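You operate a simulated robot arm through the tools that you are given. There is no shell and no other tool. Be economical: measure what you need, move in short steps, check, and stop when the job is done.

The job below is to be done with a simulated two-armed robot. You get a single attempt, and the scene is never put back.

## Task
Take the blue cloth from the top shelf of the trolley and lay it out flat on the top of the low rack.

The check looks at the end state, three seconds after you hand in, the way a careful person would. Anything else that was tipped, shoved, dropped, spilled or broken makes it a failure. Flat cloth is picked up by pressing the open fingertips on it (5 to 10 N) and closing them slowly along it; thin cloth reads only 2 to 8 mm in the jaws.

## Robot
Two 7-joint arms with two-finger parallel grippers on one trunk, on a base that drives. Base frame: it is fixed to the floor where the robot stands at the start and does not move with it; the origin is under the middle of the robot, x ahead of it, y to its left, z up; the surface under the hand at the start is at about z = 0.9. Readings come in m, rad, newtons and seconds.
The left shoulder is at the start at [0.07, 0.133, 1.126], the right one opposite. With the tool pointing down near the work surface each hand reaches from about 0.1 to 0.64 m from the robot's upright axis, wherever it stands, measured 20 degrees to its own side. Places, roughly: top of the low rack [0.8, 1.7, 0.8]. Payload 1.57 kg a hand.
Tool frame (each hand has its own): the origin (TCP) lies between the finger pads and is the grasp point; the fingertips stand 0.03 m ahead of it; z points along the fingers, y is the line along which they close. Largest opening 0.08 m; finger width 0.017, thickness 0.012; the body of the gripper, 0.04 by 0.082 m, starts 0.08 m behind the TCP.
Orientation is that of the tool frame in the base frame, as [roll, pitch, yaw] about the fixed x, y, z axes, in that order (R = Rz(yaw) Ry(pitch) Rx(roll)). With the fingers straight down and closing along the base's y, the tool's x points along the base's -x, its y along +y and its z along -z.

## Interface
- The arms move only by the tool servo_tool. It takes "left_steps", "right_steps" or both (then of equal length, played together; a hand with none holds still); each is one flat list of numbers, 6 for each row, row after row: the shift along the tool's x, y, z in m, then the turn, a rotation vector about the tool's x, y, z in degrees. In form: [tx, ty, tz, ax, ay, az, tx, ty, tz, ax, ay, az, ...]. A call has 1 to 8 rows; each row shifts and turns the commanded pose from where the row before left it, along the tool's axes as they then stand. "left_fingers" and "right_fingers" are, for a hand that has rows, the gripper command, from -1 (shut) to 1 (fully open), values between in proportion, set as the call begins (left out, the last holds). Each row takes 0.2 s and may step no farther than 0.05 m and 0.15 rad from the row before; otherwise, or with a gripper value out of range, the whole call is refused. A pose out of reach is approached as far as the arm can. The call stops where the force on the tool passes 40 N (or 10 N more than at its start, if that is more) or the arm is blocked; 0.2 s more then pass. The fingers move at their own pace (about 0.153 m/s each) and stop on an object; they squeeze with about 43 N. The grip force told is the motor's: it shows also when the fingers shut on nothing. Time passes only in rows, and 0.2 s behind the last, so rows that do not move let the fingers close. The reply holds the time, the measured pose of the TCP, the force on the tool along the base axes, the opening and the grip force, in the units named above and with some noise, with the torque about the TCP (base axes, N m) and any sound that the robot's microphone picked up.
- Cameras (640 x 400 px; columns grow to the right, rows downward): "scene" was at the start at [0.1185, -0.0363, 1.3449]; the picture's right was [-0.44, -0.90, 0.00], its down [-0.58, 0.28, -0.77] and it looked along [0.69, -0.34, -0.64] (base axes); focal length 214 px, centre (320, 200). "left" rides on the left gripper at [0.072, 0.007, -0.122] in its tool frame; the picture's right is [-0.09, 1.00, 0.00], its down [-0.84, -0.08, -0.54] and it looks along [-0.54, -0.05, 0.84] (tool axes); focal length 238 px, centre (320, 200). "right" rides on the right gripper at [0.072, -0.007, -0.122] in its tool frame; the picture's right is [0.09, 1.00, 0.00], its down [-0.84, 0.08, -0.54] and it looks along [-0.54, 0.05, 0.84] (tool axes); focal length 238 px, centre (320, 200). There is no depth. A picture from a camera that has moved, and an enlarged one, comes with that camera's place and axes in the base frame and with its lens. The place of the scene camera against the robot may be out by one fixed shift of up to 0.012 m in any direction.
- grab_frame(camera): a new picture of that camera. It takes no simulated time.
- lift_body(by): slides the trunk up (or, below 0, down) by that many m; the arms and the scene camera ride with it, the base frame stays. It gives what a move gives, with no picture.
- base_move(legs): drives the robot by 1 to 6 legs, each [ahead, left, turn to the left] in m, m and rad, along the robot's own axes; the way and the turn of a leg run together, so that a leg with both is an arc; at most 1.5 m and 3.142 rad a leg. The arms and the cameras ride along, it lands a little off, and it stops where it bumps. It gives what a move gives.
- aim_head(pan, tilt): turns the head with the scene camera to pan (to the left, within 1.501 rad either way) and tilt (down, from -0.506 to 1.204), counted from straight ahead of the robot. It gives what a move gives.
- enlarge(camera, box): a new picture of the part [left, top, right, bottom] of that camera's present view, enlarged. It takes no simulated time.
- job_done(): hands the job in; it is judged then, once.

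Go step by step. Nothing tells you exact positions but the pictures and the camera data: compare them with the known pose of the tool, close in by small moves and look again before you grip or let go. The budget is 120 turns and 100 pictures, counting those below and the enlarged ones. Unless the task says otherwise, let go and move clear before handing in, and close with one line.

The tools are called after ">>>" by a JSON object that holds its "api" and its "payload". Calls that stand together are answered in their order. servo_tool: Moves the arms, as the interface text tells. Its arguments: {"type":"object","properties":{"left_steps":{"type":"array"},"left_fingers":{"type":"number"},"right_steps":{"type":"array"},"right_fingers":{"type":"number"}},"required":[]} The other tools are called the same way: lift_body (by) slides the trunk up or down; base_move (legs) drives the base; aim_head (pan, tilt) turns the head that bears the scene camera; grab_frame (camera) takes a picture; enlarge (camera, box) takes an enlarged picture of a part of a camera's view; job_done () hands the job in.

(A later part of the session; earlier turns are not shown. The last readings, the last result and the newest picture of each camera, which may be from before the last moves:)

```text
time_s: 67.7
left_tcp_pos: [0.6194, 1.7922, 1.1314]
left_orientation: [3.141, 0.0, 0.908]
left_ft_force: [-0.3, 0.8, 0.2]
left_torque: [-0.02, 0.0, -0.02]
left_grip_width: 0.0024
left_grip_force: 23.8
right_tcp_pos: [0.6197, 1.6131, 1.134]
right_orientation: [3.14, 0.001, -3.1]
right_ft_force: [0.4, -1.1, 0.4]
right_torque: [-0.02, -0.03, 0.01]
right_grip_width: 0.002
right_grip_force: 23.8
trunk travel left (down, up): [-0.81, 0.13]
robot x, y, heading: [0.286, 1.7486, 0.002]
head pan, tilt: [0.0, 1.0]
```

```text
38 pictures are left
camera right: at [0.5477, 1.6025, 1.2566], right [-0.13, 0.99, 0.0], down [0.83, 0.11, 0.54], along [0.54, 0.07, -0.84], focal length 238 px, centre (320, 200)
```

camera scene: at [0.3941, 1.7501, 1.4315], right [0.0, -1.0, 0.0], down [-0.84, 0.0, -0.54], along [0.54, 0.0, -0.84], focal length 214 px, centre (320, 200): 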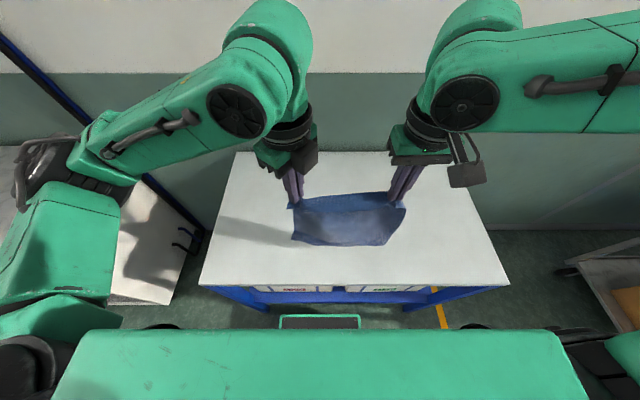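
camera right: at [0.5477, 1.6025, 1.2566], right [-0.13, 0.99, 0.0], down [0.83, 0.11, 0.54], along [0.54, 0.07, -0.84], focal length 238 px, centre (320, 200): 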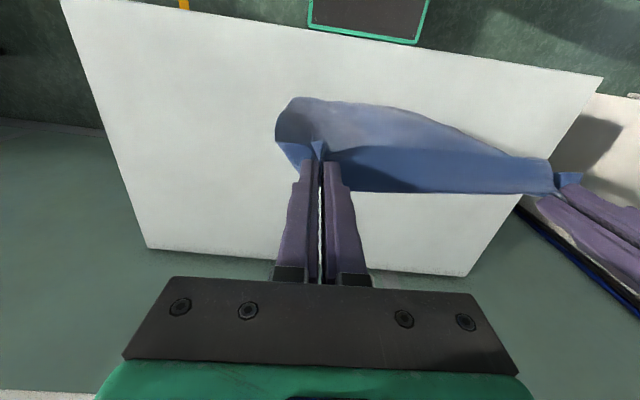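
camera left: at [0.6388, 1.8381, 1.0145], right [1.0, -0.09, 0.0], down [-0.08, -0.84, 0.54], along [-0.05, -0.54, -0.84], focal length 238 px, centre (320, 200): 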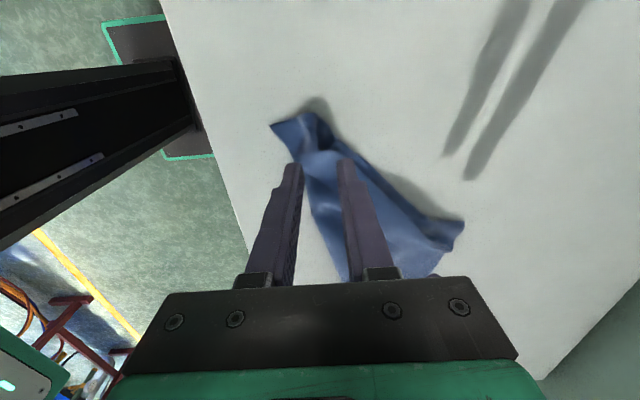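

>>> {"api": "enlarge", "payload": {"camera": "scene", "box": [260, 160, 440, 272]}}

```text
3.56 times, centred on (350, 216) of scene
camera zoom: at [0.3941, 1.7501, 1.4315], right [0.0, -1.0, 0.0], down [-0.84, 0.0, -0.54], along [0.54, 0.0, -0.84], focal length 763 px, centre (213, 143)
```

zoom: 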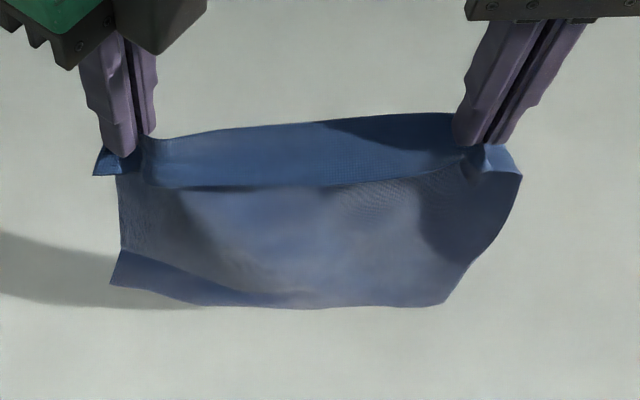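

The sheet hangs nearly ideally, with just a ~3 cm flap drooping on the robot's side. I'll lay it with its free edge far and the held edge near, where I can tidy the flap. First I'll nudge ahead slightly, then carry it out in small parts watching the reach.

>>> {"api": "base_move", "payload": {"legs": [[0.025, 0, 0]]}}

>>> {"api": "servo_tool", "payload": {"left_steps": [0.0123, 0.0158, 0, 0, 0, 0, 0.0123, 0.0158, 0, 0, 0, 0, 0.0123, 0.0158, 0, 0, 0, 0, 0.0123, 0.0158, 0, 0, 0, 0, 0.0123, 0.0158, 0, 0, 0, 0], "right_steps": [-0.02, -0.0008, 0, 0, 0, 0, -0.02, -0.0008, 0, 0, 0, 0, -0.02, -0.0008, 0, 0, 0, 0, -0.02, -0.0008, 0, 0, 0, 0, -0.02, -0.0008, 0, 0, 0, 0]}}

```text
time_s: 68.5
left_tcp_pos: [0.6393, 1.7921, 1.1328]
left_orientation: [3.137, -0.004, 0.908]
left_ft_force: [-0.5, -0.2, 1.0]
left_torque: [-0.02, -0.03, 0.02]
left_grip_width: 0.0024
left_grip_force: 23.7
right_tcp_pos: [0.6393, 1.6133, 1.1353]
right_orientation: [3.141, 0.006, -3.099]
right_ft_force: [-0.5, -0.4, -0.3]
right_torque: [0.0, -0.03, 0.01]
right_grip_width: 0.0018
right_grip_force: 23.4
trunk travel left (down, up): [-0.81, 0.13]
robot x, y, heading: [0.3105, 1.7505, -0.004]
head pan, tilt: [0.0, 1.0]
```

```text
time_s: 69.7
left_tcp_pos: [0.7485, 1.7939, 1.1295]
left_orientation: [-3.141, 0.0, 0.909]
left_ft_force: [1.0, -0.1, -0.5]
left_torque: [-0.01, 0.03, 0.04]
left_grip_width: 0.0025
left_grip_force: 24.3
right_tcp_pos: [0.7474, 1.6122, 1.1328]
right_orientation: [3.14, -0.002, -3.1]
right_ft_force: [-0.1, 0.0, 0.3]
right_torque: [0.03, 0.0, 0.01]
right_grip_width: 0.002
right_grip_force: 23.4
trunk travel left (down, up): [-0.81, 0.13]
robot x, y, heading: [0.3118, 1.7493, -0.003]
head pan, tilt: [0.0, 1.0]
```

>>> {"api": "servo_tool", "payload": {"left_steps": [0.0123, 0.0158, 0, 0, 0, 0, 0.0123, 0.0158, 0, 0, 0, 0], "right_steps": [-0.02, -0.0008, 0, 0, 0, 0, -0.02, -0.0008, 0, 0, 0, 0]}}

>>> {"api": "servo_tool", "payload": {"left_steps": [0.0123, 0.0158, 0, 0, 0, 0, 0.0123, 0.0158, 0, 0, 0, 0], "right_steps": [-0.02, -0.0008, 0, 0, 0, 0, -0.02, -0.0008, 0, 0, 0, 0]}}

>>> {"api": "grab_frame", "payload": {"camera": "scene"}}

```text
time_s: 70.3
left_tcp_pos: [0.7904, 1.7923, 1.1303]
left_orientation: [-3.139, 0.002, 0.91]
left_ft_force: [0.2, -0.2, -0.5]
left_torque: [-0.03, 0.0, 0.06]
left_grip_width: 0.0025
left_grip_force: 24.0
right_tcp_pos: [0.7882, 1.6125, 1.1308]
right_orientation: [3.139, -0.001, -3.101]
right_ft_force: [1.1, 0.4, -0.2]
right_torque: [-0.02, 0.02, 0.01]
right_grip_width: 0.0017
right_grip_force: 23.7
trunk travel left (down, up): [-0.81, 0.13]
robot x, y, heading: [0.3084, 1.746, -0.001]
head pan, tilt: [0.0, 1.0]
```

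```text
time_s: 70.9
left_tcp_pos: [0.83, 1.7899, 1.1284]
left_orientation: [-3.137, 0.001, 0.91]
left_ft_force: [0.7, -0.6, -0.1]
left_torque: [0.02, 0.03, 0.03]
left_grip_width: 0.0023
left_grip_force: 24.1
right_tcp_pos: [0.8277, 1.6108, 1.1317]
right_orientation: [3.14, 0.001, -3.099]
right_ft_force: [0.2, 0.2, 0.5]
right_torque: [-0.02, 0.04, 0.03]
right_grip_width: 0.0021
right_grip_force: 23.3
trunk travel left (down, up): [-0.81, 0.13]
robot x, y, heading: [0.3105, 1.7503, -0.002]
head pan, tilt: [0.0, 1.0]
```

```text
36 pictures are left
camera scene: at [0.4244, 1.7489, 1.431], right [0.0, -1.0, 0.0], down [-0.84, 0.0, -0.54], along [0.54, 0.0, -0.84], focal length 214 px, centre (320, 200)
```

scene: 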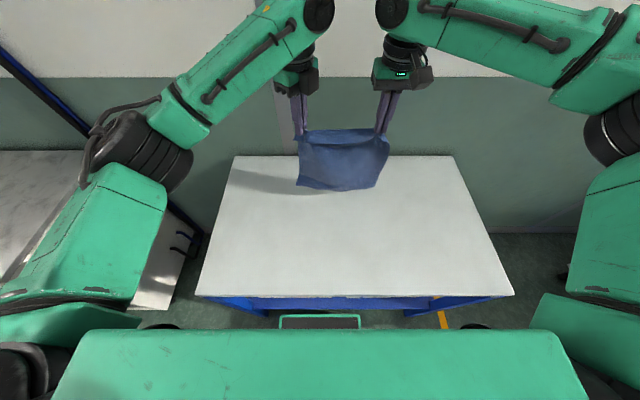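

Reach is fine, so I'll go 3 cm farther, down until the free edge nears the surface, and check.

>>> {"api": "servo_tool", "payload": {"left_steps": [0.0092, 0.0118, 0, 0, 0, 0, 0.0092, 0.0118, 0, 0, 0, 0, 0, 0, 0.015, 0, 0, 0, 0, 0, 0.015, 0, 0, 0, 0, 0, 0.01, 0, 0, 0], "right_steps": [-0.015, -0.0006, 0, 0, 0, 0, -0.015, -0.0006, 0, 0, 0, 0, 0, 0, 0.015, 0, 0, 0, 0, 0, 0.015, 0, 0, 0, 0, 0, 0.01, 0, 0, 0]}}

>>> {"api": "enlarge", "payload": {"camera": "scene", "box": [250, 90, 440, 209]}}

```text
time_s: 72.1
left_tcp_pos: [0.857, 1.7913, 1.0909]
left_orientation: [-3.142, 0.0, 0.91]
left_ft_force: [-0.5, -8.1, -1.0]
left_torque: [-0.12, 0.0, 0.08]
left_grip_width: 0.0025
left_grip_force: 24.0
right_tcp_pos: [0.8355, 1.5981, 1.0907]
right_orientation: [3.139, 0.001, -3.1]
right_ft_force: [0.7, 7.9, -0.8]
right_torque: [0.19, -0.01, 0.05]
right_grip_width: 0.0021
right_grip_force: 23.7
right hand out of reach, approached as far as the arm can: row 1, 2
trunk travel left (down, up): [-0.81, 0.13]
robot x, y, heading: [0.3029, 1.7495, -0.003]
head pan, tilt: [0.0, 1.0]
```

```text
3.36 times, centred on (345, 150) of scene
camera zoom: at [0.4211, 1.7497, 1.4313], right [0.0, -1.0, 0.0], down [-0.84, 0.0, -0.54], along [0.54, 0.0, -0.84], focal length 721 px, centre (236, 370)
```

zoom: 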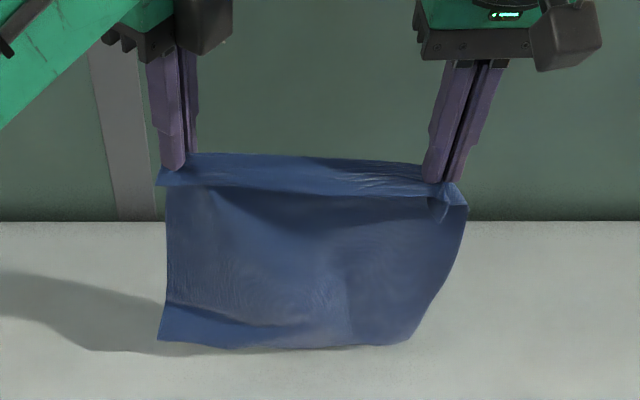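

The right arm is at its limit and the cloth is slightly taut at 8 N. I'll bring the left hand toward it first to relax, then bring the right hand back into reach.

>>> {"api": "servo_tool", "payload": {"left_steps": [-0.0115, -0.005, 0, 0, 0, 0, -0.0115, -0.005, 0, 0, 0, 0]}}

>>> {"api": "servo_tool", "payload": {"right_steps": [0.01, 0.0004, 0, 0, 0, 0, 0.01, 0.0004, 0, 0, 0, 0, 0.01, 0.0004, 0, 0, 0, 0]}}

```text
time_s: 72.7
left_tcp_pos: [0.8342, 1.7811, 1.0896]
left_orientation: [-3.14, -0.001, 0.912]
left_ft_force: [0.7, -0.4, 0.0]
left_torque: [0.0, 0.03, 0.02]
left_grip_width: 0.0024
left_grip_force: 23.7
right_tcp_pos: [0.8336, 1.5978, 1.0917]
right_orientation: [3.141, -0.001, -3.101]
right_ft_force: [-0.8, -0.5, -0.1]
right_torque: [0.06, -0.03, 0.0]
right_grip_width: 0.0019
right_grip_force: 23.5
trunk travel left (down, up): [-0.81, 0.13]
robot x, y, heading: [0.3082, 1.7496, -0.006]
head pan, tilt: [0.0, 1.0]
```

```text
time_s: 73.5
left_tcp_pos: [0.833, 1.7798, 1.0905]
left_orientation: [-3.14, 0.002, 0.909]
left_ft_force: [-0.5, -0.1, -0.2]
left_torque: [0.01, 0.0, 0.02]
left_grip_width: 0.0025
left_grip_force: 24.3
right_tcp_pos: [0.8035, 1.5988, 1.0913]
right_orientation: [-3.141, 0.001, -3.101]
right_ft_force: [-0.6, 0.1, 0.1]
right_torque: [0.01, 0.03, 0.03]
right_grip_width: 0.0022
right_grip_force: 23.5
trunk travel left (down, up): [-0.81, 0.13]
robot x, y, heading: [0.3086, 1.7451, -0.003]
head pan, tilt: [0.0, 1.0]
```

Relaxed again. I'll level the right hand with the left, then start laying: down first, then diagonally back towards the robot.

>>> {"api": "servo_tool", "payload": {"right_steps": [-0.0125, -0.0005, 0, 0, 0, 0, -0.0125, -0.0005, 0, 0, 0, 0]}}

>>> {"api": "servo_tool", "payload": {"left_steps": [0, 0, 0.015, 0, 0, 0, -0.008, -0.0103, 0.018, 0, 0, 0, -0.0129, -0.0165, 0.02, 0, 0, 0, -0.0129, -0.0165, 0.02, 0, 0, 0, -0.0129, -0.0165, 0.02, 0, 0, 0], "right_steps": [0, 0, 0.015, 0, 0, 0, 0.013, 0.0005, 0.018, 0, 0, 0, 0.021, 0.0008, 0.02, 0, 0, 0, 0.021, 0.0008, 0.02, 0, 0, 0, 0.021, 0.0008, 0.02, 0, 0, 0]}}

>>> {"api": "grab_frame", "payload": {"camera": "scene"}}

```text
time_s: 74.1
left_tcp_pos: [0.8354, 1.7803, 1.0893]
left_orientation: [-3.141, 0.0, 0.91]
left_ft_force: [0.2, -0.5, -0.4]
left_torque: [0.01, 0.01, 0.04]
left_grip_width: 0.0026
left_grip_force: 24.2
right_tcp_pos: [0.8296, 1.5991, 1.0907]
right_orientation: [-3.141, -0.001, -3.1]
right_ft_force: [0.6, 0.1, 0.2]
right_torque: [0.0, 0.0, 0.0]
right_grip_width: 0.0021
right_grip_force: 23.6
trunk travel left (down, up): [-0.81, 0.13]
robot x, y, heading: [0.3082, 1.7471, -0.004]
head pan, tilt: [0.0, 1.0]
```

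```text
time_s: 75.3
left_tcp_pos: [0.7569, 1.7782, 0.9976]
left_orientation: [3.14, 0.0, 0.909]
left_ft_force: [0.6, 0.4, -0.7]
left_torque: [0.02, 0.0, 0.07]
left_grip_width: 0.0025
left_grip_force: 23.5
right_tcp_pos: [0.7535, 1.5977, 0.9989]
right_orientation: [3.141, 0.001, -3.102]
right_ft_force: [0.9, 0.2, 0.4]
right_torque: [0.0, -0.04, 0.03]
right_grip_width: 0.0021
right_grip_force: 23.7
trunk travel left (down, up): [-0.81, 0.13]
robot x, y, heading: [0.3075, 1.7522, -0.007]
head pan, tilt: [0.0, 1.0]
```

```text
34 pictures are left
camera scene: at [0.4191, 1.7504, 1.4315], right [0.0, -1.0, 0.0], down [-0.84, 0.0, -0.54], along [0.54, 0.0, -0.84], focal length 214 px, centre (320, 200)
```

scene: 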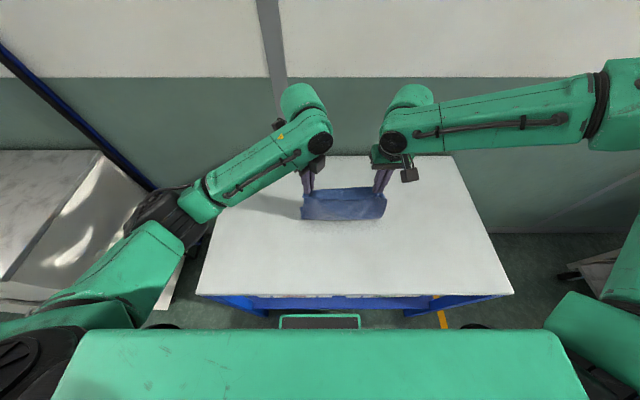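

>>> {"api": "enlarge", "payload": {"camera": "scene", "box": [270, 150, 430, 250]}}

>>> {"api": "grab_frame", "payload": {"camera": "right"}}

>>> {"api": "grab_frame", "payload": {"camera": "left"}}

```text
4.00 times, centred on (350, 200) of scene
camera zoom: at [0.4191, 1.7504, 1.4315], right [0.0, -1.0, 0.0], down [-0.84, 0.0, -0.54], along [0.54, 0.0, -0.84], focal length 858 px, centre (200, 200)
```

zoom: 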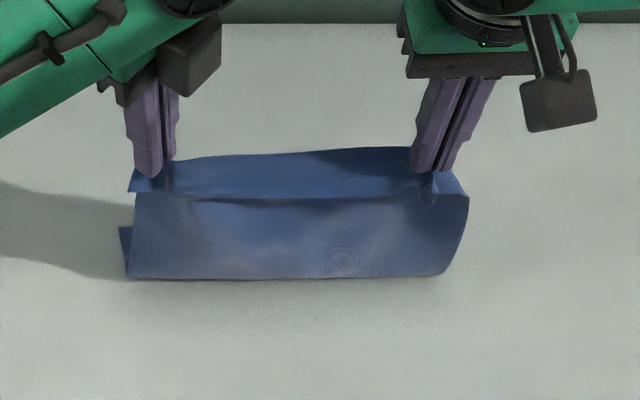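

```text
32 pictures are left
camera right: at [0.6825, 1.5874, 1.121], right [-0.13, 0.99, 0.0], down [0.83, 0.11, 0.54], along [0.54, 0.07, -0.84], focal length 238 px, centre (320, 200)
```

right: 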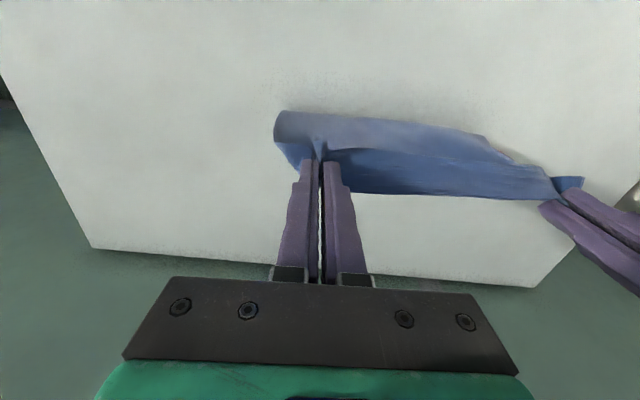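

```text
31 pictures are left
camera left: at [0.8056, 1.8305, 1.1192], right [0.73, -0.68, 0.0], down [-0.58, -0.61, 0.54], along [-0.37, -0.4, -0.84], focal length 238 px, centre (320, 200)
```

left: 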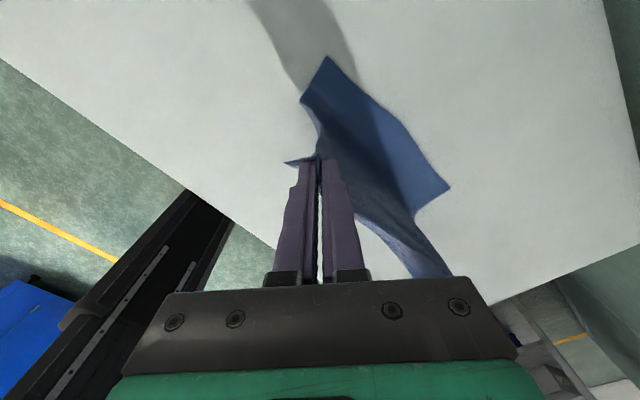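

The free edge is lying flat at x≈0.815 and the sheet is paying out nicely. I'll continue down and back.

>>> {"api": "servo_tool", "payload": {"left_steps": [-0.0129, -0.0165, 0.02, 0, 0, 0, -0.0129, -0.0165, 0.02, 0, 0, 0, -0.0129, -0.0165, 0.02, 0, 0, 0, -0.0129, -0.0165, 0.02, 0, 0, 0, -0.0129, -0.0165, 0.02, 0, 0, 0, -0.0129, -0.0165, 0.02, 0, 0, 0], "right_steps": [0.021, 0.0008, 0.02, 0, 0, 0, 0.021, 0.0008, 0.02, 0, 0, 0, 0.021, 0.0008, 0.02, 0, 0, 0, 0.021, 0.0008, 0.02, 0, 0, 0, 0.021, 0.0008, 0.02, 0, 0, 0, 0.021, 0.0008, 0.02, 0, 0, 0]}}

>>> {"api": "enlarge", "payload": {"camera": "scene", "box": [230, 150, 470, 300]}}

>>> {"api": "grab_frame", "payload": {"camera": "right"}}

```text
time_s: 76.7
left_tcp_pos: [0.6331, 1.7807, 0.8779]
left_orientation: [3.14, -0.001, 0.91]
left_ft_force: [-0.2, -0.1, 0.6]
left_torque: [0.02, -0.04, -0.01]
left_grip_width: 0.0027
left_grip_force: 23.9
right_tcp_pos: [0.6258, 1.5981, 0.8773]
right_orientation: [3.141, 0.003, -3.099]
right_ft_force: [0.4, 0.1, -0.4]
right_torque: [-0.03, 0.02, 0.0]
right_grip_width: 0.0019
right_grip_force: 23.8
trunk travel left (down, up): [-0.81, 0.13]
robot x, y, heading: [0.3075, 1.7503, -0.008]
head pan, tilt: [0.0, 1.0]
```

```text
2.67 times, centred on (350, 225) of scene
camera zoom: at [0.4193, 1.75, 1.4315], right [0.0, -1.0, 0.0], down [-0.84, 0.0, -0.54], along [0.54, 0.0, -0.84], focal length 572 px, centre (240, 133)
```

zoom: 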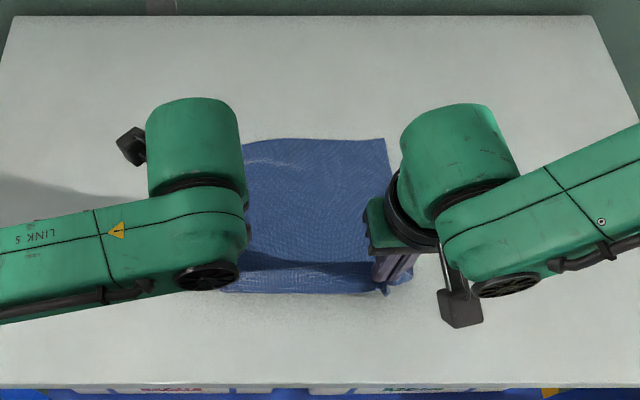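

```text
29 pictures are left
camera right: at [0.5553, 1.5878, 1.0013], right [-0.13, 0.99, 0.0], down [0.83, 0.11, 0.54], along [0.54, 0.07, -0.84], focal length 238 px, centre (320, 200)
```

right: 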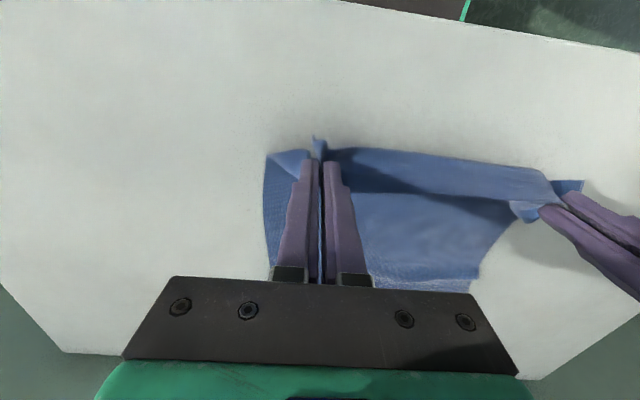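

The sheet is laid. Only the last 4 cm near the hands remains, so I'll bring the edge down almost to the surface, slightly taut.

>>> {"api": "servo_tool", "payload": {"left_steps": [-0.0092, -0.0118, 0.012, 0, 0, 0, -0.0062, -0.0079, 0.012, 0, 0, 0, 0, 0, 0.012, 0, 0, 0], "right_steps": [0.015, 0.0006, 0.012, 0, 0, 0, 0.01, 0.0004, 0.012, 0, 0, 0, 0, 0, 0.012, 0, 0, 0]}}

>>> {"api": "grab_frame", "payload": {"camera": "right"}}

>>> {"api": "enlarge", "payload": {"camera": "scene", "box": [230, 190, 470, 300]}}

```text
time_s: 77.5
left_tcp_pos: [0.6071, 1.7791, 0.8412]
left_orientation: [3.14, 0.001, 0.909]
left_ft_force: [0.6, -0.6, 0.1]
left_torque: [-0.01, 0.03, 0.03]
left_grip_width: 0.0027
left_grip_force: 23.9
right_tcp_pos: [0.6022, 1.5947, 0.8478]
right_orientation: [3.14, 0.0, -3.101]
right_ft_force: [0.1, 0.7, -0.2]
right_torque: [0.03, 0.02, 0.05]
right_grip_width: 0.0018
right_grip_force: 23.8
right hand out of reach, approached as far as the arm can: row 3
trunk travel left (down, up): [-0.81, 0.13]
robot x, y, heading: [0.3081, 1.7516, -0.005]
head pan, tilt: [0.0, 1.0]
```

```text
28 pictures are left
camera right: at [0.5313, 1.5842, 0.9709], right [-0.13, 0.99, 0.0], down [0.83, 0.11, 0.54], along [0.54, 0.07, -0.84], focal length 238 px, centre (320, 200)
```

right: 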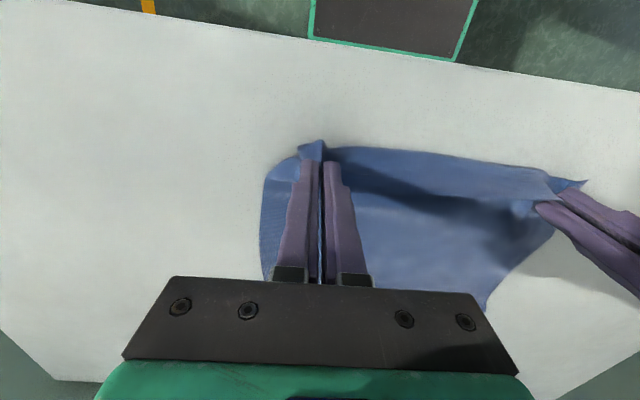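

```text
2.67 times, centred on (350, 245) of scene
camera zoom: at [0.4205, 1.7503, 1.4313], right [0.0, -1.0, 0.0], down [-0.84, 0.0, -0.54], along [0.54, 0.0, -0.84], focal length 572 px, centre (240, 80)
```

zoom: 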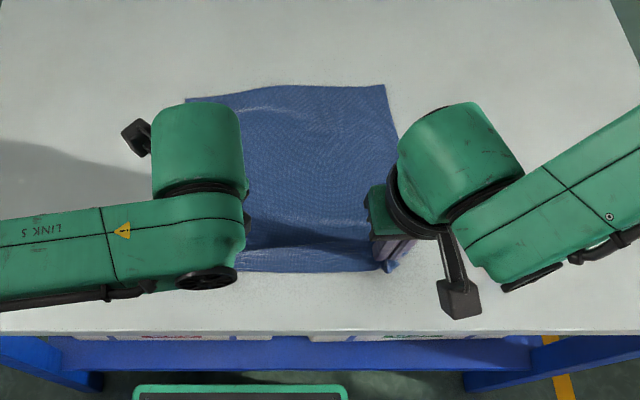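

The near flap is already draping outward on the near side, like a low tent. The right arm is at its low limit, so I'll use the trunk for the last centimetre.

>>> {"api": "servo_tool", "payload": {"left_steps": [0, 0, -0.006, 0, 0, 0]}}

>>> {"api": "lift_body", "payload": {"by": -0.011}}

>>> {"api": "enlarge", "payload": {"camera": "right", "box": [240, 120, 600, 345]}}

```text
time_s: 77.9
left_tcp_pos: [0.6075, 1.7791, 0.8479]
left_orientation: [3.14, 0.001, 0.909]
left_ft_force: [0.4, -1.4, -0.7]
left_torque: [-0.01, 0.01, 0.03]
left_grip_width: 0.0027
left_grip_force: 23.3
right_tcp_pos: [0.6026, 1.5942, 0.8477]
right_orientation: [3.14, 0.0, -3.1]
right_ft_force: [-0.3, 0.6, -0.5]
right_torque: [-0.01, 0.01, 0.01]
right_grip_width: 0.002
right_grip_force: 23.8
trunk travel left (down, up): [-0.81, 0.13]
robot x, y, heading: [0.3073, 1.7492, -0.003]
head pan, tilt: [0.0, 1.0]
```

```text
time_s: 78.5
left_tcp_pos: [0.6073, 1.7796, 0.8376]
left_orientation: [3.142, 0.0, 0.908]
left_ft_force: [1.1, -0.3, -0.8]
left_torque: [0.0, -0.01, 0.03]
left_grip_width: 0.0025
left_grip_force: 24.0
right_tcp_pos: [0.6016, 1.5946, 0.8364]
right_orientation: [3.139, 0.001, -3.101]
right_ft_force: [-0.6, 1.1, 1.2]
right_torque: [0.05, -0.02, 0.06]
right_grip_width: 0.0019
right_grip_force: 23.7
trunk travel left (down, up): [-0.799, 0.141]
robot x, y, heading: [0.3087, 1.7492, -0.002]
head pan, tilt: [0.0, 1.0]
```

```text
1.78 times, centred on (420, 232) of right
camera zoom: at [0.531, 1.5842, 0.96], right [-0.13, 0.99, 0.0], down [0.83, 0.11, 0.54], along [0.54, 0.07, -0.84], focal length 424 px, centre (142, 142)
```

zoom: 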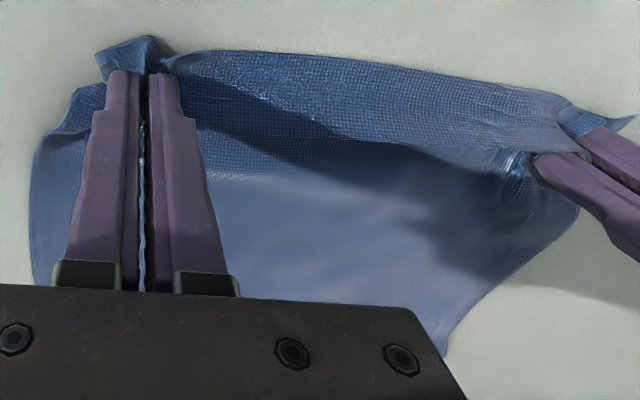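

Now release gently and rise a little to see how it settles.

>>> {"api": "servo_tool", "payload": {"left_steps": [0, 0, 0, 0, 0, 0, 0, 0, 0, 0, 0, 0, 0, 0, -0.01, 0, 0, 0, 0, 0, -0.03, 0, 0, 0, 0, 0, -0.05, 0, 0, 0, 0.03, 0, -0.03, 0, 0, 0, 0.03, 0, -0.03, 0, 0, 0], "right_steps": [0, 0, 0, 0, 0, 0, 0, 0, 0, 0, 0, 0, 0, 0, -0.01, 0, 0, 0, 0, 0, -0.03, 0, 0, 0, 0, 0, -0.05, 0, 0, 0, 0, 0.03, -0.03, 0, 0, 0, 0, -0.03, -0.03, 0, 0, 0], "left_fingers": -0.5, "right_fingers": -0.5}}

>>> {"api": "enlarge", "payload": {"camera": "right", "box": [160, 50, 640, 350]}}

>>> {"api": "enlarge", "payload": {"camera": "scene", "box": [230, 170, 470, 300]}}

```text
time_s: 80.1
left_tcp_pos: [0.6431, 1.8276, 0.9894]
left_orientation: [-3.141, 0.001, 0.906]
left_ft_force: [0.2, -0.2, -0.4]
left_torque: [0.0, 0.03, -0.02]
left_grip_width: 0.0202
left_grip_force: 0.0
right_tcp_pos: [0.6141, 1.5992, 0.891]
right_orientation: [-3.141, 0.001, -3.099]
right_ft_force: [0.6, -0.2, 0.8]
right_torque: [0.0, 0.01, -0.01]
right_grip_width: 0.0202
right_grip_force: 0.2
right hand out of reach, approached as far as the arm can: row 5, 6, 7
trunk travel left (down, up): [-0.799, 0.141]
robot x, y, heading: [0.306, 1.7509, -0.002]
head pan, tilt: [0.0, 1.0]
```

```text
1.33 times, centred on (400, 200) of right
camera zoom: at [0.5424, 1.5889, 1.0132], right [-0.13, 0.99, 0.0], down [0.83, 0.11, 0.54], along [0.54, 0.07, -0.84], focal length 318 px, centre (213, 200)
```

zoom: 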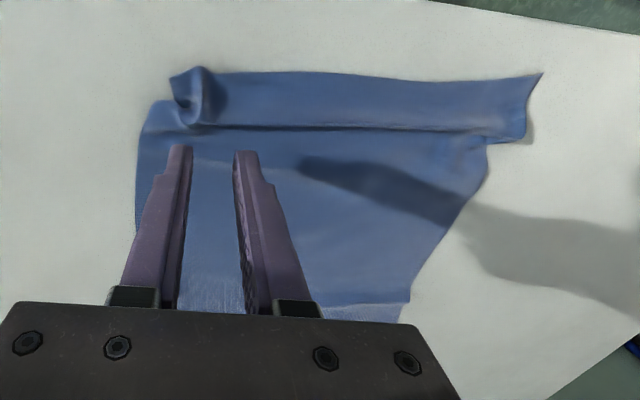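

```text
2.67 times, centred on (350, 235) of scene
camera zoom: at [0.4197, 1.7519, 1.4204], right [0.0, -1.0, 0.0], down [-0.84, 0.0, -0.54], along [0.54, 0.0, -0.84], focal length 572 px, centre (240, 107)
```

zoom: 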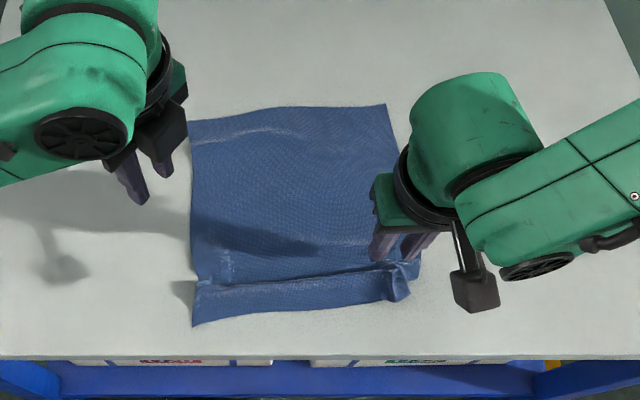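

It settled very well: flat except for a Z-fold along the near strip and a small lump at the near-right. There's little room at the near edge (~4 cm), so I'll pull the far edge outward ~3 cm to open the fold. I'll move the hands over the far corners and lower the trunk for reach.

>>> {"api": "servo_tool", "payload": {"left_steps": [0.0084, 0.021, -0.005, 0, 0, 0, 0.0084, 0.021, -0.005, 0, 0, 0, 0.0084, 0.021, -0.005, 0, 0, 0, 0.0084, 0.021, -0.005, 0, 0, 0, 0.0084, 0.021, -0.005, 0, 0, 0, 0.0084, 0.021, -0.005, 0, 0, 0], "right_steps": [-0.03, 0, -0.02, 0, 0, 0, -0.03, 0, -0.02, 0, 0, 0, -0.03, 0, -0.02, 0, 0, 0, -0.03, 0, -0.02, 0, 0, 0, -0.03, 0, -0.02, 0, 0, 0, -0.024, 0, -0.02, 0, 0, 0], "left_fingers": -0.35, "right_fingers": -0.35}}

>>> {"api": "lift_body", "payload": {"by": -0.13}}

>>> {"api": "grab_frame", "payload": {"camera": "right"}}

>>> {"api": "grab_frame", "payload": {"camera": "left"}}

```text
time_s: 81.5
left_tcp_pos: [0.7753, 1.7889, 1.0165]
left_orientation: [-3.14, 0.001, 0.909]
left_ft_force: [-0.3, -0.8, 0.1]
left_torque: [0.01, 0.04, -0.01]
left_grip_width: 0.0259
left_grip_force: 0.1
right_tcp_pos: [0.7891, 1.6043, 1.0097]
right_orientation: [3.139, -0.002, -3.1]
right_ft_force: [-0.5, 0.8, 0.2]
right_torque: [0.01, 0.01, 0.02]
right_grip_width: 0.0261
right_grip_force: 0.0
trunk travel left (down, up): [-0.799, 0.141]
robot x, y, heading: [0.3061, 1.7512, -0.0]
head pan, tilt: [0.0, 1.0]
```

```text
time_s: 83.1
left_tcp_pos: [0.776, 1.7896, 0.8866]
left_orientation: [3.141, 0.001, 0.911]
left_ft_force: [0.6, 0.4, -0.3]
left_torque: [0.02, 0.01, 0.0]
left_grip_width: 0.0261
left_grip_force: 0.0
right_tcp_pos: [0.7874, 1.6055, 0.8803]
right_orientation: [3.14, 0.0, -3.101]
right_ft_force: [0.3, 0.2, 1.0]
right_torque: [-0.01, 0.02, 0.02]
right_grip_width: 0.026
right_grip_force: 0.0
trunk travel left (down, up): [-0.669, 0.271]
robot x, y, heading: [0.3059, 1.747, -0.004]
head pan, tilt: [0.0, 1.0]
```

```text
23 pictures are left
camera right: at [0.7169, 1.595, 1.0035], right [-0.13, 0.99, 0.0], down [0.83, 0.11, 0.54], along [0.54, 0.07, -0.84], focal length 238 px, centre (320, 200)
```

right: 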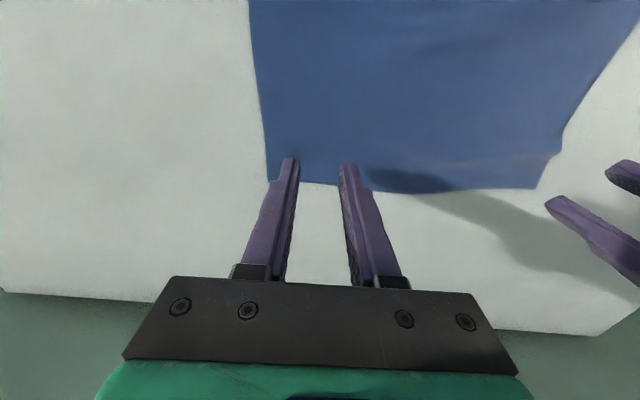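

```text
22 pictures are left
camera left: at [0.8238, 1.8412, 1.0082], right [0.73, -0.68, 0.0], down [-0.58, -0.61, 0.54], along [-0.37, -0.4, -0.84], focal length 238 px, centre (320, 200)
```

left: 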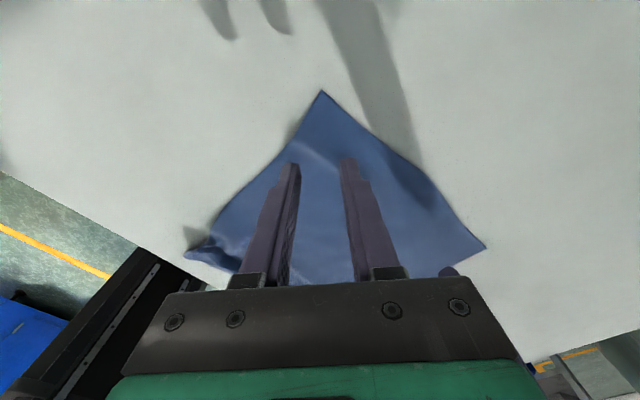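

Far corners are at ~[0.806, 1.817] and [0.831, 1.562]. I'll fine-align and go down to just above contact.

>>> {"api": "servo_tool", "payload": {"left_steps": [0.0084, 0.001, 0.01, 0, 0, 0, 0, 0, 0.02, 0, 0, 0, 0, 0, 0.0185, 0, 0, 0], "right_steps": [-0.018, -0.012, 0.01, 0, 0, 0, 0, 0, 0.02, 0, 0, 0, 0, 0, 0.0115, 0, 0, 0]}}

>>> {"api": "servo_tool", "payload": {"left_steps": [0, 0, 0.0015, 0, 0, 0, 0, 0, 0.001, 0, 0, 0], "right_steps": [0, 0, 0.002, 0, 0, 0, 0, 0, 0.001, 0, 0, 0]}}

```text
time_s: 83.9
left_tcp_pos: [0.7814, 1.7956, 0.8374]
left_orientation: [-3.14, 0.0, 0.909]
left_ft_force: [0.3, -0.2, 0.4]
left_torque: [0.03, -0.02, -0.03]
left_grip_width: 0.026
left_grip_force: 0.1
right_tcp_pos: [0.8064, 1.594, 0.8376]
right_orientation: [3.14, 0.001, -3.1]
right_ft_force: [0.4, -0.4, -0.4]
right_torque: [0.02, 0.02, -0.02]
right_grip_width: 0.026
right_grip_force: 0.0
trunk travel left (down, up): [-0.669, 0.271]
robot x, y, heading: [0.3101, 1.7442, 0.003]
head pan, tilt: [0.0, 1.0]
```

```text
time_s: 84.5
left_tcp_pos: [0.7821, 1.794, 0.8356]
left_orientation: [-3.141, -0.002, 0.91]
left_ft_force: [0.4, 0.4, 0.4]
left_torque: [0.02, -0.02, -0.03]
left_grip_width: 0.0258
left_grip_force: 0.0
right_tcp_pos: [0.8063, 1.5934, 0.8347]
right_orientation: [3.138, 0.004, -3.1]
right_ft_force: [0.2, -0.1, -0.3]
right_torque: [-0.03, 0.02, -0.02]
right_grip_width: 0.0258
right_grip_force: 0.0
trunk travel left (down, up): [-0.669, 0.271]
robot x, y, heading: [0.3101, 1.7504, -0.0]
head pan, tilt: [0.0, 1.0]
```

>>> {"api": "servo_tool", "payload": {"left_steps": [0, 0, 0.0015, 0, 0, 0, 0, 0, 0.001, 0, 0, 0], "right_steps": [0, 0, 0.001, 0, 0, 0, 0, 0, 0.001, 0, 0, 0]}}

```text
time_s: 85.1
left_tcp_pos: [0.7797, 1.7955, 0.8335]
left_orientation: [3.141, 0.0, 0.908]
left_ft_force: [0.0, -0.1, -0.9]
left_torque: [0.01, 0.03, 0.05]
left_grip_width: 0.0259
left_grip_force: 0.1
right_tcp_pos: [0.8049, 1.5933, 0.8347]
right_orientation: [3.14, 0.002, -3.099]
right_ft_force: [0.1, 0.0, -0.6]
right_torque: [0.04, -0.04, 0.03]
right_grip_width: 0.0258
right_grip_force: 0.1
trunk travel left (down, up): [-0.669, 0.271]
robot x, y, heading: [0.3103, 1.7498, -0.003]
head pan, tilt: [0.0, 1.0]
```

>>> {"api": "servo_tool", "payload": {"left_steps": [0, 0, 0.001, 0, 0, 0, 0, 0, 0.001, 0, 0, 0], "right_steps": [0, 0, 0.001, 0, 0, 0, 0, 0, 0.001, 0, 0, 0]}}

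```text
time_s: 85.7
left_tcp_pos: [0.7811, 1.7949, 0.8318]
left_orientation: [3.139, -0.001, 0.909]
left_ft_force: [0.0, 1.5, 3.9]
left_torque: [0.01, 0.01, 0.02]
left_grip_width: 0.026
left_grip_force: 0.1
right_tcp_pos: [0.805, 1.5923, 0.8338]
right_orientation: [3.141, 0.002, -3.099]
right_ft_force: [0.9, -0.5, -1.0]
right_torque: [0.02, -0.01, -0.02]
right_grip_width: 0.0259
right_grip_force: 0.1
right hand out of reach, approached as far as the arm can: row 2
trunk travel left (down, up): [-0.669, 0.271]
robot x, y, heading: [0.309, 1.749, -0.003]
head pan, tilt: [0.0, 1.0]
```

The right arm is at its reach limit again, so I'll raise both hands 6 cm and lower the trunk by the same amount to gain room for the pull.

>>> {"api": "servo_tool", "payload": {"left_steps": [0, 0, -0.02, 0, 0, 0, 0, 0, -0.02, 0, 0, 0, 0, 0, -0.022, 0, 0, 0], "right_steps": [0, 0, -0.02, 0, 0, 0, 0, 0, -0.02, 0, 0, 0, 0, 0, -0.02, 0, 0, 0]}}

>>> {"api": "lift_body", "payload": {"by": -0.06}}

```text
time_s: 86.5
left_tcp_pos: [0.7801, 1.7966, 0.8924]
left_orientation: [3.14, 0.001, 0.909]
left_ft_force: [-0.6, -0.3, -0.5]
left_torque: [0.0, -0.01, 0.02]
left_grip_width: 0.0259
left_grip_force: 0.0
right_tcp_pos: [0.804, 1.593, 0.8961]
right_orientation: [3.139, -0.001, -3.1]
right_ft_force: [0.0, 0.3, -1.1]
right_torque: [0.02, 0.0, 0.03]
right_grip_width: 0.0261
right_grip_force: 0.0
trunk travel left (down, up): [-0.669, 0.271]
robot x, y, heading: [0.3047, 1.747, 0.001]
head pan, tilt: [0.0, 1.0]
```

```text
time_s: 87.5
left_tcp_pos: [0.7783, 1.7957, 0.8316]
left_orientation: [3.141, 0.001, 0.909]
left_ft_force: [0.4, -0.6, -0.4]
left_torque: [0.03, -0.01, 0.0]
left_grip_width: 0.0262
left_grip_force: 0.2
right_tcp_pos: [0.8043, 1.5925, 0.8343]
right_orientation: [3.139, 0.0, -3.1]
right_ft_force: [-0.7, 0.2, 0.4]
right_torque: [-0.01, -0.02, 0.0]
right_grip_width: 0.0258
right_grip_force: 0.1
trunk travel left (down, up): [-0.609, 0.331]
robot x, y, heading: [0.3062, 1.7482, 0.002]
head pan, tilt: [0.0, 1.0]
```

>>> {"api": "servo_tool", "payload": {"left_steps": [0, 0, 0.0005, 0, 0, 0, 0, 0, 0.0005, 0, 0, 0], "right_steps": [0, 0, 0.001, 0, 0, 0, 0, 0, 0.001, 0, 0, 0]}}

```text
time_s: 88.1
left_tcp_pos: [0.7784, 1.7957, 0.8325]
left_orientation: [3.14, 0.0, 0.908]
left_ft_force: [-0.1, -0.8, 0.7]
left_torque: [-0.01, 0.0, -0.02]
left_grip_width: 0.0259
left_grip_force: 0.2
right_tcp_pos: [0.8041, 1.5927, 0.8337]
right_orientation: [3.141, -0.001, -3.1]
right_ft_force: [-0.8, 0.6, 0.2]
right_torque: [-0.01, -0.02, 0.01]
right_grip_width: 0.026
right_grip_force: 0.0
trunk travel left (down, up): [-0.609, 0.331]
robot x, y, heading: [0.309, 1.7462, -0.0]
head pan, tilt: [0.0, 1.0]
```

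>>> {"api": "servo_tool", "payload": {"left_steps": [0, 0, 0.0007, 0, 0, 0, 0, 0, 0.0005, 0, 0, 0], "right_steps": [0, 0, 0.001, 0, 0, 0, 0, 0, 0.0007, 0, 0, 0]}}

```text
time_s: 88.7
left_tcp_pos: [0.7789, 1.7954, 0.8315]
left_orientation: [3.141, 0.0, 0.91]
left_ft_force: [0.6, 0.8, 4.7]
left_torque: [0.05, 0.02, -0.01]
left_grip_width: 0.0258
left_grip_force: 0.1
right_tcp_pos: [0.8034, 1.5925, 0.8324]
right_orientation: [3.139, 0.001, -3.099]
right_ft_force: [0.2, -0.2, 0.1]
right_torque: [-0.02, 0.0, -0.02]
right_grip_width: 0.0261
right_grip_force: 0.1
trunk travel left (down, up): [-0.609, 0.331]
robot x, y, heading: [0.3087, 1.7497, -0.001]
head pan, tilt: [0.0, 1.0]
```

>>> {"api": "servo_tool", "payload": {"left_steps": [0, 0, 0.0003, 0, 0, 0, 0, 0, 0, 0, 0, 0], "right_steps": [0, 0, 0.001, 0, 0, 0, 0, 0, 0.0005, 0, 0, 0]}}

```text
time_s: 89.3
left_tcp_pos: [0.7794, 1.7965, 0.8309]
left_orientation: [3.139, -0.003, 0.911]
left_ft_force: [2.2, 0.1, 8.7]
left_torque: [0.06, 0.02, 0.03]
left_grip_width: 0.0256
left_grip_force: 0.0
right_tcp_pos: [0.8048, 1.5933, 0.8313]
right_orientation: [3.14, 0.004, -3.099]
right_ft_force: [1.5, 0.0, 6.4]
right_torque: [-0.09, -0.07, 0.03]
right_grip_width: 0.026
right_grip_force: 0.2
trunk travel left (down, up): [-0.609, 0.331]
robot x, y, heading: [0.3071, 1.748, -0.004]
head pan, tilt: [0.0, 1.0]
```

Both press at 6–9 N; closing slowly.

>>> {"api": "servo_tool", "payload": {"left_steps": [0, 0, 0, 0, 0, 0, 0, 0, 0, 0, 0, 0], "right_steps": [0, 0, 0, 0, 0, 0, 0, 0, 0, 0, 0, 0], "left_fingers": -0.6, "right_fingers": -0.6}}

>>> {"api": "servo_tool", "payload": {"left_steps": [0, 0, 0, 0, 0, 0, 0, 0, 0, 0, 0, 0], "right_steps": [0, 0, 0, 0, 0, 0, 0, 0, 0, 0, 0, 0], "left_fingers": -0.8, "right_fingers": -0.8}}

>>> {"api": "servo_tool", "payload": {"left_steps": [0, 0, 0, 0, 0, 0, 0, 0, 0, 0, 0, 0, 0, 0, -0.002, 0, 0, 0], "right_steps": [0, 0, 0, 0, 0, 0, 0, 0, 0, 0, 0, 0, 0, 0, -0.002, 0, 0, 0], "left_fingers": -1, "right_fingers": -1}}

>>> {"api": "grab_frame", "payload": {"camera": "scene"}}

```text
time_s: 89.9
left_tcp_pos: [0.7782, 1.7959, 0.8315]
left_orientation: [3.141, 0.0, 0.908]
left_ft_force: [0.6, -1.1, 10.1]
left_torque: [0.05, 0.03, 0.0]
left_grip_width: 0.0152
left_grip_force: 0.0
right_tcp_pos: [0.8031, 1.5935, 0.8326]
right_orientation: [3.142, 0.006, -3.101]
right_ft_force: [0.2, 0.4, 6.9]
right_torque: [-0.08, -0.07, 0.04]
right_grip_width: 0.0154
right_grip_force: 0.1
trunk travel left (down, up): [-0.609, 0.331]
robot x, y, heading: [0.3085, 1.7509, 0.001]
head pan, tilt: [0.0, 1.0]
```

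```text
time_s: 90.5
left_tcp_pos: [0.7772, 1.795, 0.8322]
left_orientation: [3.14, -0.001, 0.91]
left_ft_force: [0.1, -1.3, 8.9]
left_torque: [-0.04, 0.02, -0.02]
left_grip_width: 0.0071
left_grip_force: 0.1
right_tcp_pos: [0.8033, 1.5928, 0.831]
right_orientation: [3.14, 0.003, -3.1]
right_ft_force: [0.3, 1.5, 8.6]
right_torque: [-0.02, 0.0, -0.02]
right_grip_width: 0.008
right_grip_force: 0.1
trunk travel left (down, up): [-0.609, 0.331]
robot x, y, heading: [0.3053, 1.752, -0.003]
head pan, tilt: [0.0, 1.0]
```

```text
time_s: 91.3
left_tcp_pos: [0.7775, 1.7956, 0.8312]
left_orientation: [-3.139, 0.001, 0.909]
left_ft_force: [0.0, -0.6, 2.2]
left_torque: [-0.03, 0.04, -0.01]
left_grip_width: 0.0
left_grip_force: 21.0
right_tcp_pos: [0.8034, 1.5929, 0.8321]
right_orientation: [3.141, 0.0, -3.099]
right_ft_force: [-0.3, 0.5, 2.0]
right_torque: [0.04, 0.0, -0.01]
right_grip_width: 0.0015
right_grip_force: 23.2
trunk travel left (down, up): [-0.609, 0.331]
robot x, y, heading: [0.309, 1.7495, -0.002]
head pan, tilt: [0.0, 1.0]
```

```text
21 pictures are left
camera scene: at [0.4192, 1.7504, 1.2302], right [0.0, -1.0, 0.0], down [-0.84, 0.0, -0.54], along [0.54, 0.0, -0.84], focal length 214 px, centre (320, 200)
```

scene: 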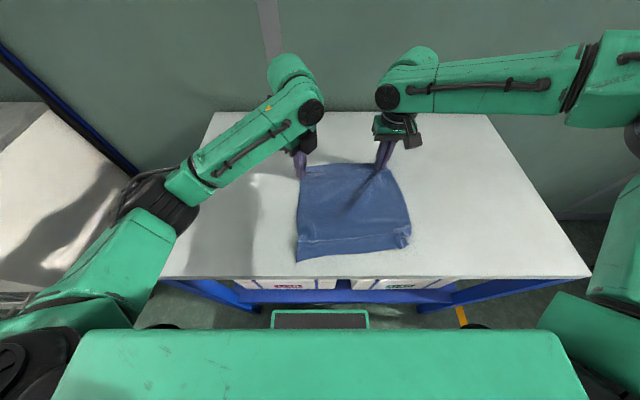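

The right pinched (1.5 mm) but the left slipped off. I'll re-open the left, press again and close.

>>> {"api": "servo_tool", "payload": {"left_steps": [0, 0, -0.004, 0, 0, 0, 0, 0, 0, 0, 0, 0, 0, 0, 0.004, 0, 0, 0, 0, 0, 0.002, 0, 0, 0], "left_fingers": -0.35}}

>>> {"api": "enlarge", "payload": {"camera": "left", "box": [220, 40, 420, 190]}}

```text
time_s: 92.3
left_tcp_pos: [0.7787, 1.7957, 0.8309]
left_orientation: [3.14, -0.002, 0.909]
left_ft_force: [1.4, 0.0, 7.6]
left_torque: [-0.05, -0.06, -0.01]
left_grip_width: 0.0259
left_grip_force: 0.2
right_tcp_pos: [0.8034, 1.592, 0.832]
right_orientation: [3.14, 0.001, -3.1]
right_ft_force: [0.1, -0.2, 0.3]
right_torque: [0.03, 0.01, 0.02]
right_grip_width: 0.0017
right_grip_force: 23.7
trunk travel left (down, up): [-0.609, 0.331]
robot x, y, heading: [0.305, 1.7516, -0.004]
head pan, tilt: [0.0, 1.0]
```

```text
2.67 times, centred on (320, 115) of left
camera zoom: at [0.8287, 1.8478, 0.9531], right [0.73, -0.68, 0.0], down [-0.58, -0.61, 0.54], along [-0.37, -0.4, -0.84], focal length 636 px, centre (320, 427)
```

zoom: 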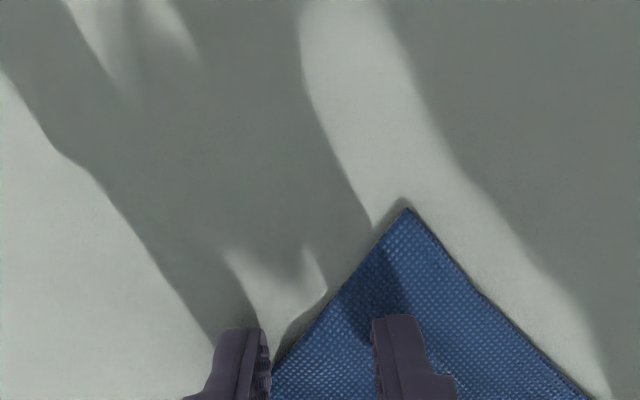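

The left finger is just off the cloth edge. I'll shift about 2 cm along the jaw axis, onto the cloth, and press again.

>>> {"api": "servo_tool", "payload": {"left_steps": [0, 0, -0.008, 0, 0, 0, -0.006, 0.02, 0, 0, 0, 0, 0, 0, 0.005, 0, 0, 0, 0, 0, 0.002, 0, 0, 0, 0, 0, 0.001, 0, 0, 0]}}

```text
time_s: 93.5
left_tcp_pos: [0.792, 1.779, 0.8315]
left_orientation: [3.138, -0.001, 0.908]
left_ft_force: [2.8, 0.4, 9.6]
left_torque: [0.02, -0.01, 0.0]
left_grip_width: 0.0254
left_grip_force: 0.0
right_tcp_pos: [0.803, 1.592, 0.8335]
right_orientation: [3.139, 0.001, -3.099]
right_ft_force: [0.6, 0.3, 0.4]
right_torque: [-0.01, 0.02, 0.01]
right_grip_width: 0.0015
right_grip_force: 23.4
trunk travel left (down, up): [-0.609, 0.331]
robot x, y, heading: [0.3082, 1.7495, -0.001]
head pan, tilt: [0.0, 1.0]
```

>>> {"api": "servo_tool", "payload": {"left_steps": [0, 0, 0, 0, 0, 0, 0, 0, 0, 0, 0, 0], "left_fingers": -0.6}}

>>> {"api": "servo_tool", "payload": {"left_steps": [0, 0, 0, 0, 0, 0, 0, 0, 0, 0, 0, 0], "left_fingers": -0.8}}

>>> {"api": "servo_tool", "payload": {"left_steps": [0, 0, 0, 0, 0, 0, 0, 0, 0, 0, 0, 0, 0, 0, -0.002, 0, 0, 0], "left_fingers": -1}}

>>> {"api": "enlarge", "payload": {"camera": "left", "box": [220, 40, 420, 190]}}

```text
time_s: 94.1
left_tcp_pos: [0.7905, 1.778, 0.8313]
left_orientation: [3.138, -0.002, 0.908]
left_ft_force: [3.0, 1.2, 13.9]
left_torque: [0.08, 0.02, 0.0]
left_grip_width: 0.0151
left_grip_force: 0.0
right_tcp_pos: [0.8031, 1.5927, 0.8335]
right_orientation: [3.139, 0.0, -3.1]
right_ft_force: [-1.2, 0.4, 0.0]
right_torque: [0.01, 0.0, -0.01]
right_grip_width: 0.0018
right_grip_force: 23.2
trunk travel left (down, up): [-0.609, 0.331]
robot x, y, heading: [0.3075, 1.7491, -0.003]
head pan, tilt: [0.0, 1.0]
```

```text
time_s: 94.7
left_tcp_pos: [0.7906, 1.7782, 0.8315]
left_orientation: [3.138, -0.002, 0.909]
left_ft_force: [1.2, 0.9, 15.0]
left_torque: [0.05, -0.07, 0.01]
left_grip_width: 0.007
left_grip_force: 0.2
right_tcp_pos: [0.8034, 1.5935, 0.8339]
right_orientation: [3.141, 0.001, -3.1]
right_ft_force: [0.7, 0.1, -0.7]
right_torque: [0.0, 0.04, 0.03]
right_grip_width: 0.0018
right_grip_force: 23.2
trunk travel left (down, up): [-0.609, 0.331]
robot x, y, heading: [0.3076, 1.7504, -0.001]
head pan, tilt: [0.0, 1.0]
```

```text
time_s: 95.5
left_tcp_pos: [0.7904, 1.7787, 0.8323]
left_orientation: [-3.14, 0.001, 0.909]
left_ft_force: [-1.0, -0.7, 5.4]
left_torque: [-0.02, 0.03, 0.0]
left_grip_width: 0.0003
left_grip_force: 21.2
right_tcp_pos: [0.8039, 1.5928, 0.8327]
right_orientation: [3.138, 0.001, -3.102]
right_ft_force: [-0.3, 0.3, 0.1]
right_torque: [0.03, 0.0, 0.0]
right_grip_width: 0.0015
right_grip_force: 23.2
trunk travel left (down, up): [-0.609, 0.331]
robot x, y, heading: [0.3028, 1.7503, -0.003]
head pan, tilt: [0.0, 1.0]
```

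```text
2.67 times, centred on (320, 115) of left
camera zoom: at [0.8399, 1.8308, 0.9532], right [0.73, -0.68, 0.0], down [-0.57, -0.61, 0.54], along [-0.37, -0.39, -0.84], focal length 636 px, centre (320, 427)
```

zoom: 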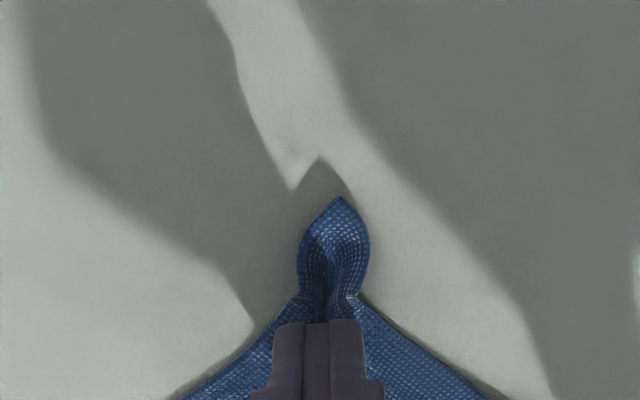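

The left bunched the corner, though the grip reading is doubtful. I'll try a slow 1.5 cm pull on both and see.

>>> {"api": "servo_tool", "payload": {"left_steps": [0.0031, 0.0039, 0, 0, 0, 0, 0.0031, 0.0039, 0, 0, 0, 0, 0.0031, 0.0039, 0, 0, 0, 0], "right_steps": [-0.005, 0, 0, 0, 0, 0, -0.005, 0, 0, 0, 0, 0, -0.005, 0, 0, 0, 0, 0]}}

>>> {"api": "enlarge", "payload": {"camera": "scene", "box": [260, 130, 450, 280]}}

```text
time_s: 96.3
left_tcp_pos: [0.8064, 1.7783, 0.8314]
left_orientation: [-3.141, 0.0, 0.91]
left_ft_force: [-0.3, -0.3, 0.1]
left_torque: [0.0, 0.04, -0.02]
left_grip_width: 0.0003
left_grip_force: 21.2
right_tcp_pos: [0.8197, 1.5919, 0.8313]
right_orientation: [3.141, 0.0, -3.099]
right_ft_force: [0.0, -0.5, -0.9]
right_torque: [-0.02, -0.01, 0.0]
right_grip_width: 0.0017
right_grip_force: 22.8
trunk travel left (down, up): [-0.609, 0.331]
robot x, y, heading: [0.3069, 1.7516, -0.001]
head pan, tilt: [0.0, 1.0]
```

```text
2.67 times, centred on (355, 205) of scene
camera zoom: at [0.4201, 1.7502, 1.2303], right [0.0, -1.0, 0.0], down [-0.84, 0.0, -0.54], along [0.54, 0.0, -0.84], focal length 572 px, centre (227, 187)
```

zoom: 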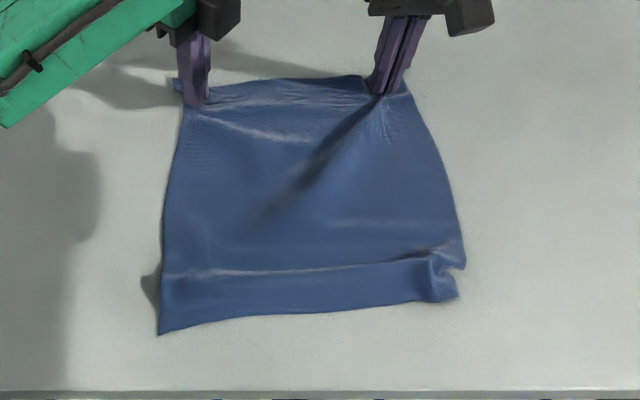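

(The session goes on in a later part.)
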